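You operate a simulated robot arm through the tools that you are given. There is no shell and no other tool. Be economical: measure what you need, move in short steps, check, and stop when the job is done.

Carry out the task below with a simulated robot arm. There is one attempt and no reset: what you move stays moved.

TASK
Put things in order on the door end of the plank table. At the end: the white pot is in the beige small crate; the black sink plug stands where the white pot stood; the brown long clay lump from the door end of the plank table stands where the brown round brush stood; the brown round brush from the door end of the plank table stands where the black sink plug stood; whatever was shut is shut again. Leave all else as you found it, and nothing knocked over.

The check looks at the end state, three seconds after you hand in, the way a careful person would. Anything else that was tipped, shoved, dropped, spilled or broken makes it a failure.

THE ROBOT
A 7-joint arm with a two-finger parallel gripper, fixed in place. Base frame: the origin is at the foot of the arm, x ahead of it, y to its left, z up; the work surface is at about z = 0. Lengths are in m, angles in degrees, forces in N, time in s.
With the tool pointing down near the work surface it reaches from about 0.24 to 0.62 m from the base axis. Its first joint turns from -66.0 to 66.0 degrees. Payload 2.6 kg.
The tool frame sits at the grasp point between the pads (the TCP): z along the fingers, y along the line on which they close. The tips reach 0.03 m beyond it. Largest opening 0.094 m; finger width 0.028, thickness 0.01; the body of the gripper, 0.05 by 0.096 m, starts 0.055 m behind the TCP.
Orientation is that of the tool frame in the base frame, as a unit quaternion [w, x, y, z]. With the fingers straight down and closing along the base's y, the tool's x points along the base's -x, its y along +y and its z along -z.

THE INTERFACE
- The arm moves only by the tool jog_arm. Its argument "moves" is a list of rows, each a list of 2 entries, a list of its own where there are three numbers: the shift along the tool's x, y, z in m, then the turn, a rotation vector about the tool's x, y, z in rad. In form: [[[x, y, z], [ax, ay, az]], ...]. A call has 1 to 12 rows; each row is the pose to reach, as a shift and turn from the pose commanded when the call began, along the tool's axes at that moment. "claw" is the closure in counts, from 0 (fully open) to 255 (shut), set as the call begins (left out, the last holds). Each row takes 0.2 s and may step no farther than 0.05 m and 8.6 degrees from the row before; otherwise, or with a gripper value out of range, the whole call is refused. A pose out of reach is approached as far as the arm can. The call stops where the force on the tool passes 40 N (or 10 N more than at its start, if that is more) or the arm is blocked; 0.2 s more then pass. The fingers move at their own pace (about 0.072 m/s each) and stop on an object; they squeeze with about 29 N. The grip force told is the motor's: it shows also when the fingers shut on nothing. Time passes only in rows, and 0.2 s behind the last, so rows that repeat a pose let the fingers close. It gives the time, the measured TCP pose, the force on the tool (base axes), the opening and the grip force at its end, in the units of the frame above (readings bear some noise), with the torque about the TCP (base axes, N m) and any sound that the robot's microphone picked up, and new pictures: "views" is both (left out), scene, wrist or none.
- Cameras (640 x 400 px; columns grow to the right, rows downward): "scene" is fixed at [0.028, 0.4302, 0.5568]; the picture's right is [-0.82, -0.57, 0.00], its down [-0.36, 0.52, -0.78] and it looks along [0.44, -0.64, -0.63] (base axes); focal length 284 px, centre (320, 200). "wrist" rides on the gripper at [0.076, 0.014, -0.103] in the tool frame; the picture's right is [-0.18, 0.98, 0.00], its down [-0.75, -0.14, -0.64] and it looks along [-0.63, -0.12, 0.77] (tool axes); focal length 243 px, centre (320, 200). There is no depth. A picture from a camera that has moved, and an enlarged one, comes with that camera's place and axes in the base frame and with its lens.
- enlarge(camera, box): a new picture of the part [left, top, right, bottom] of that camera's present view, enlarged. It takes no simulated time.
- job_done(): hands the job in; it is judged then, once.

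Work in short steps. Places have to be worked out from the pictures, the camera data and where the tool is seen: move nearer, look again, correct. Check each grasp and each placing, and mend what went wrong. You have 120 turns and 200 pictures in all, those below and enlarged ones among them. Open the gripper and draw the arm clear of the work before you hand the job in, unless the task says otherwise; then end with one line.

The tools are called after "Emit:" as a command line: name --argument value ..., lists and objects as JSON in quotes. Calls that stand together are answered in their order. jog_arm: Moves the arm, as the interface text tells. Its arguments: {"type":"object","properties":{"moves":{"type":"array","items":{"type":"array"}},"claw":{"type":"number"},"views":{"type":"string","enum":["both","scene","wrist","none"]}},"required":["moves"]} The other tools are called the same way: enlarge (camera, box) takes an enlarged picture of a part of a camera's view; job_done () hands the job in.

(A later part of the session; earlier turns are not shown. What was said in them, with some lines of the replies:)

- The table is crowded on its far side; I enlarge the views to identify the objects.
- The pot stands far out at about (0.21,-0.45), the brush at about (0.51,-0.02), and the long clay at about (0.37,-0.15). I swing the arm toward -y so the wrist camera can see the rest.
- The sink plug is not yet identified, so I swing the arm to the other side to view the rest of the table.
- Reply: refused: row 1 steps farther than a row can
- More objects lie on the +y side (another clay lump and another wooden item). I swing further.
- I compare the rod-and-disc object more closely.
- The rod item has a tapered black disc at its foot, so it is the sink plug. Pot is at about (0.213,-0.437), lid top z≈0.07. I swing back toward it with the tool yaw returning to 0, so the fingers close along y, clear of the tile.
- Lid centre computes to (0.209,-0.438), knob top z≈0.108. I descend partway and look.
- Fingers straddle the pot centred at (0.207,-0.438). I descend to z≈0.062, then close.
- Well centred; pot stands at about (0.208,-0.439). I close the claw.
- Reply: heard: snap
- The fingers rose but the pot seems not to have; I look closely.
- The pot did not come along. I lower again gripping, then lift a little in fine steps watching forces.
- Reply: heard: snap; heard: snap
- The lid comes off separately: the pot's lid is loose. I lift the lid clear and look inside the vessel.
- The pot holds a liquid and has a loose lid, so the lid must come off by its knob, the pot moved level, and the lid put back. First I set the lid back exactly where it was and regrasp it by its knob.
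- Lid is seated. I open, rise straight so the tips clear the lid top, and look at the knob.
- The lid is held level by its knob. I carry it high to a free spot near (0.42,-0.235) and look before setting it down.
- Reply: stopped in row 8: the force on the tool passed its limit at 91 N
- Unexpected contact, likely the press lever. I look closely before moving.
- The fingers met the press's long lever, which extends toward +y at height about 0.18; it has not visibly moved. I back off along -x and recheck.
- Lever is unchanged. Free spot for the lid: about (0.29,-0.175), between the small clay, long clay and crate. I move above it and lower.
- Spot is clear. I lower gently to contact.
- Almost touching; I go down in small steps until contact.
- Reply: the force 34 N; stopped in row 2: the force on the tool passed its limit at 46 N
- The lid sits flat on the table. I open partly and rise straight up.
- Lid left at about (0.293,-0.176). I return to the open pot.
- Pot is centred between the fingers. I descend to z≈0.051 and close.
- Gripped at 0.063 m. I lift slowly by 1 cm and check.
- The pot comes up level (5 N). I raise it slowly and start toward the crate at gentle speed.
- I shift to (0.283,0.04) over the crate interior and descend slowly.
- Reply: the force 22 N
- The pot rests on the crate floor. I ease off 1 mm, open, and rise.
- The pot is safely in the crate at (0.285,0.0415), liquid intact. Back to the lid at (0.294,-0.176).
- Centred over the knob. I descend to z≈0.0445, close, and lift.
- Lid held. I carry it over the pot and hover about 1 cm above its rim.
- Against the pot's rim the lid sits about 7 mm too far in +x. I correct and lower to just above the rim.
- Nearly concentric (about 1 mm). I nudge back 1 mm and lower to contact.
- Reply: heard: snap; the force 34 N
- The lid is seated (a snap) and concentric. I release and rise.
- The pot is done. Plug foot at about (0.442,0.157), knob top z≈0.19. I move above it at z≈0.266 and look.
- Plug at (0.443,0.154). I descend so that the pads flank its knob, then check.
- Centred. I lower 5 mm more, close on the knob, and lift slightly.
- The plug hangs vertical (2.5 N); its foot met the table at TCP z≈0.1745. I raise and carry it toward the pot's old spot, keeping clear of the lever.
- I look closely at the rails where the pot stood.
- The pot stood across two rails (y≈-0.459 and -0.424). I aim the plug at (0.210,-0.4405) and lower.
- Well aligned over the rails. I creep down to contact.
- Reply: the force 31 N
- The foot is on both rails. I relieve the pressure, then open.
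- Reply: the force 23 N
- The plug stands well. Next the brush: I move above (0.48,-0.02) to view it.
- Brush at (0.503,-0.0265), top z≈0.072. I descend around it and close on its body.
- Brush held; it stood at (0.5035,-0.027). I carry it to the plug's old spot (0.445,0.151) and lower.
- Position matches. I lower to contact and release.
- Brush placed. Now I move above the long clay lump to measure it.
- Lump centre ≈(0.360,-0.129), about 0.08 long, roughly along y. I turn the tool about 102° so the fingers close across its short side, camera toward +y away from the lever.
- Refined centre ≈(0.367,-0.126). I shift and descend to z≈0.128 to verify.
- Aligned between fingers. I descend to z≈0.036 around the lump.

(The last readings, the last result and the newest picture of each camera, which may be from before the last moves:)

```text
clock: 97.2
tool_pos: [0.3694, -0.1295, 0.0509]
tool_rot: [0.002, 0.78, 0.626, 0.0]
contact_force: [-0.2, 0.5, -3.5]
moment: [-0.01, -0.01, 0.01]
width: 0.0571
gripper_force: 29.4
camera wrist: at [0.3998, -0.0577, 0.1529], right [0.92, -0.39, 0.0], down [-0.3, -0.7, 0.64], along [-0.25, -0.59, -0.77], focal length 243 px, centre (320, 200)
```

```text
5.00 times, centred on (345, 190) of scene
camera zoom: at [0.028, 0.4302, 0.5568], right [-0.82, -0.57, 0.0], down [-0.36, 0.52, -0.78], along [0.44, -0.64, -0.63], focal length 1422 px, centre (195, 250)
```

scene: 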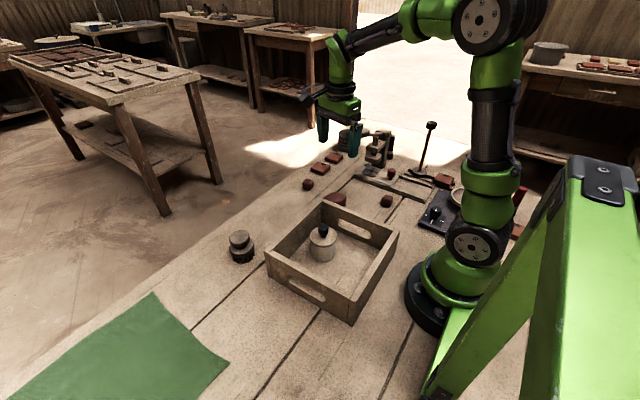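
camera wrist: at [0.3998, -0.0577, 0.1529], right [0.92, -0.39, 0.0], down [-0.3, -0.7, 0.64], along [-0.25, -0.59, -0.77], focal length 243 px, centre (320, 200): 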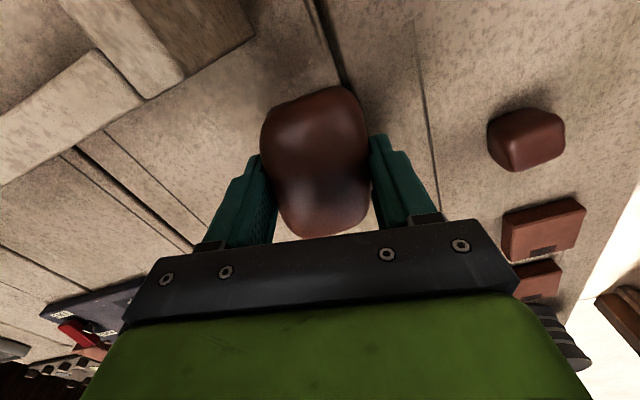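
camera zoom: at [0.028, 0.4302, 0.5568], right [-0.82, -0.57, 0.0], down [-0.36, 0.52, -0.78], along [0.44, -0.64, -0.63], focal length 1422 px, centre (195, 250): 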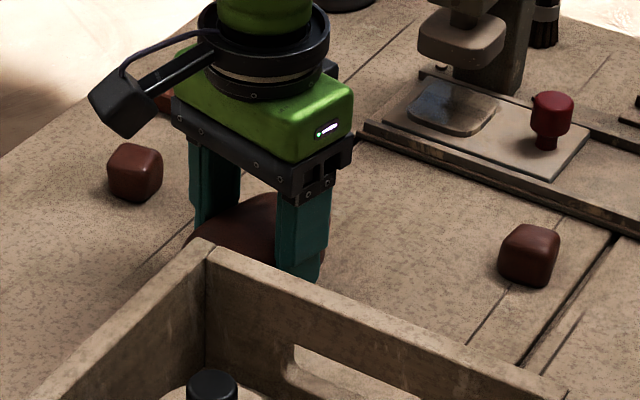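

Lump held (3.5 N). I lift over the crate height and carry it to the brush's old spot (0.5035,-0.0275).

Emit:
jog_arm --moves '[[[0, 0, -0.03], [0, 0, 0]], [[0, 0, -0.055], [0, 0, 0]], [[0.02, 0.0168, -0.06], [0, 0, 0]], [[0.05, 0.0421, -0.06], [0, 0, 0]], [[0.08, 0.0673, -0.06], [0, 0, 0]], [[0.11, 0.0926, -0.06], [0, 0, 0]], [[0.1288, 0.1084, -0.055], [0, 0, 0]], [[0.1288, 0.1084, -0.03], [0, 0, 0]], [[0.1288, 0.1084, 0], [0, 0, 0]], [[0.1288, 0.1084, 0.008], [0, 0, 0]], [[0.1288, 0.1084, 0.008], [0, 0, 0]]]' --views "wrist"

Emit:
enlarge --camera "scene" --box '[230, 150, 330, 230]'

```text
clock: 99.6
tool_pos: [0.5037, -0.0249, 0.0431]
tool_rot: [0.002, 0.781, 0.625, 0.0]
contact_force: [0.6, 0.2, -2.8]
moment: [-0.01, 0.01, 0.03]
width: 0.0571
gripper_force: 29.2
camera wrist: at [0.5341, 0.0461, 0.145], right [0.92, -0.39, 0.0], down [-0.3, -0.7, 0.64], along [-0.25, -0.59, -0.77], focal length 243 px, centre (320, 200)
```

wrist: 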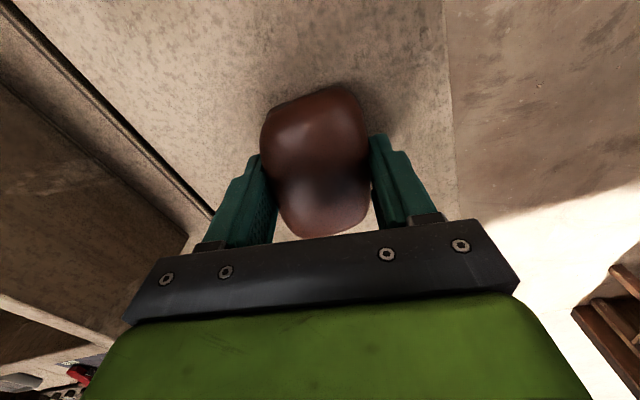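

```text
5.00 times, centred on (280, 190) of scene
camera zoom: at [0.028, 0.4302, 0.5568], right [-0.82, -0.57, 0.0], down [-0.36, 0.52, -0.78], along [0.44, -0.64, -0.63], focal length 1422 px, centre (520, 250)
```

zoom: 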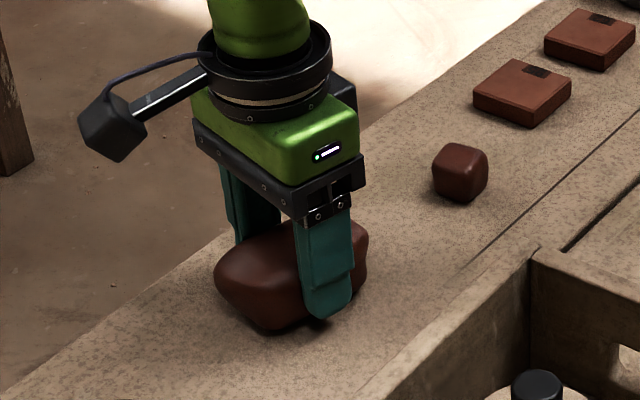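

Emit:
jog_arm --moves '[[[-0.002, 0, 0.003], [0, 0, 0]], [[-0.002, 0, 0.006], [0, 0, 0]], [[-0.002, 0, 0.008], [0, 0, 0]]]' --views "none"

Emit:
enlarge --camera "scene" --box '[230, 150, 330, 230]'

```text
clock: 100.4
tool_pos: [0.5033, -0.0279, 0.0369]
tool_rot: [0.002, 0.781, 0.625, 0.001]
contact_force: [-6.1, -0.8, 9.0]
moment: [-0.02, -0.11, -0.04]
width: 0.057
gripper_force: 29.3
```

```text
5.00 times, centred on (280, 190) of scene
camera zoom: at [0.028, 0.4302, 0.5568], right [-0.82, -0.57, 0.0], down [-0.36, 0.52, -0.78], along [0.44, -0.64, -0.63], focal length 1422 px, centre (520, 250)
```

zoom: 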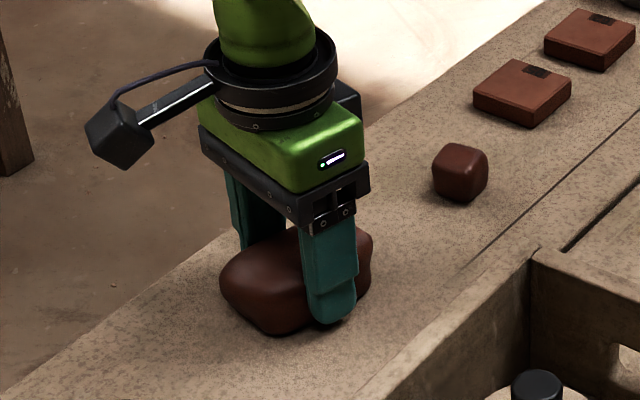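

The lump touches the table. I open and rise straight up, then pull back toward the base to check everything.

Emit:
jog_arm --moves '[[[0, 0, 0], [0, 0, 0]], [[0, 0, 0], [0, 0, 0]], [[0, 0, 0], [0, 0, 0]], [[0, 0, -0.02], [0, 0, 0]], [[0, 0, -0.06], [0, 0, 0]], [[0, 0, -0.1], [0, 0, 0]], [[0, 0, -0.15], [0, 0, 0]], [[0, 0, -0.2], [0, 0, 0]], [[0, -0.04, -0.22], [0, 0, 0]], [[0, -0.08, -0.22], [0, 0, 0]], [[0, -0.12, -0.22], [0, 0, 0]]]' --claw 0

Emit:
enlarge --camera "scene" --box '[210, 120, 470, 290]'

Emit:
enlarge --camera "scene" --box '[320, 110, 480, 210]'

```text
clock: 102.8
tool_pos: [0.3891, -0.0021, 0.2531]
tool_rot: [0.001, 0.78, 0.625, 0.0]
contact_force: [-0.6, 0.1, 0.1]
moment: [0.01, -0.01, 0.02]
width: 0.0942
gripper_force: 0.2
camera wrist: at [0.4188, 0.0684, 0.3556], right [0.92, -0.39, 0.0], down [-0.3, -0.7, 0.64], along [-0.25, -0.59, -0.77], focal length 243 px, centre (320, 200)
```

scene: 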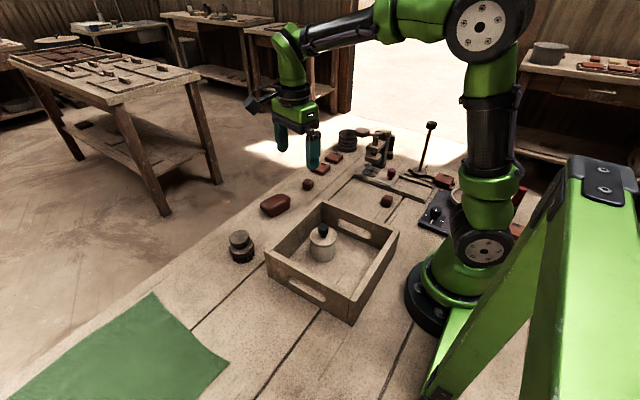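
wrist: 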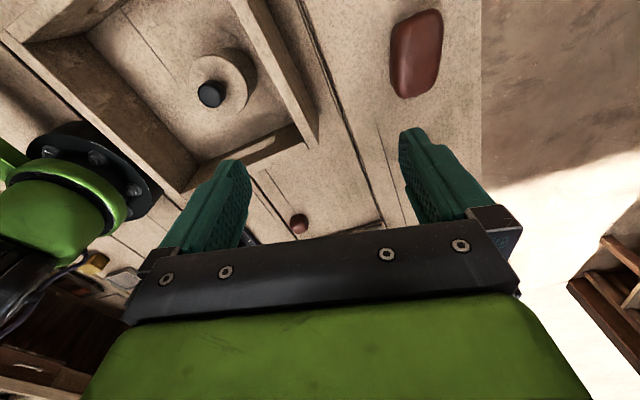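

```text
2.35 times, centred on (340, 205) of scene
camera zoom: at [0.0281, 0.4302, 0.5568], right [-0.82, -0.57, 0.0], down [-0.36, 0.52, -0.78], along [0.44, -0.64, -0.63], focal length 669 px, centre (273, 188)
```

zoom: 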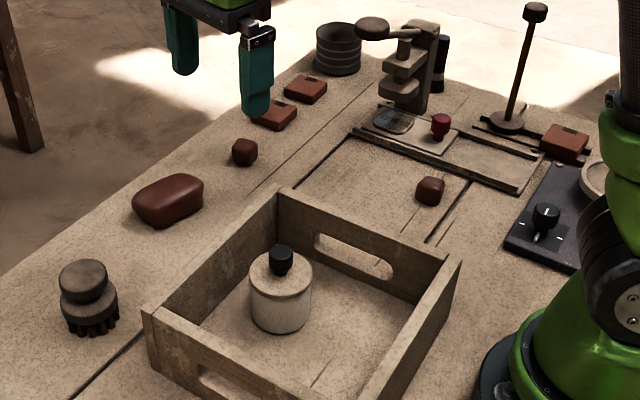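

```text
4.00 times, centred on (400, 160) of scene
camera zoom: at [0.0281, 0.4302, 0.5568], right [-0.82, -0.57, 0.0], down [-0.36, 0.52, -0.78], along [0.44, -0.64, -0.63], focal length 1137 px, centre (0, 360)
```

zoom: 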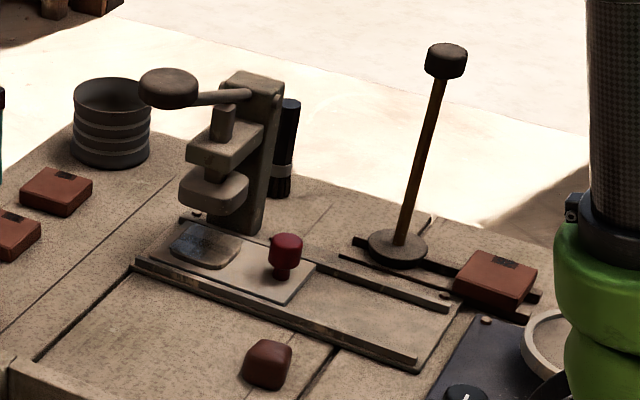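

The end-state pictures show all four items placed: the lidded pot in the crate, the plug on the rails, the clay lump at the brush's spot, and the brush at the plug's spot. The press, tiles and other items match the first pictures, and the open gripper is clear of the work, so I hand in.

Emit:
job_done

```text
The job is handed in.
```

I handed the job in: the white pot (lid back on) is in the crate, and the sink plug, long clay lump and round brush stand in the swapped places. On the way the gripper knocked the press lever once (91 N), but the lever looks unmoved in the pictures.
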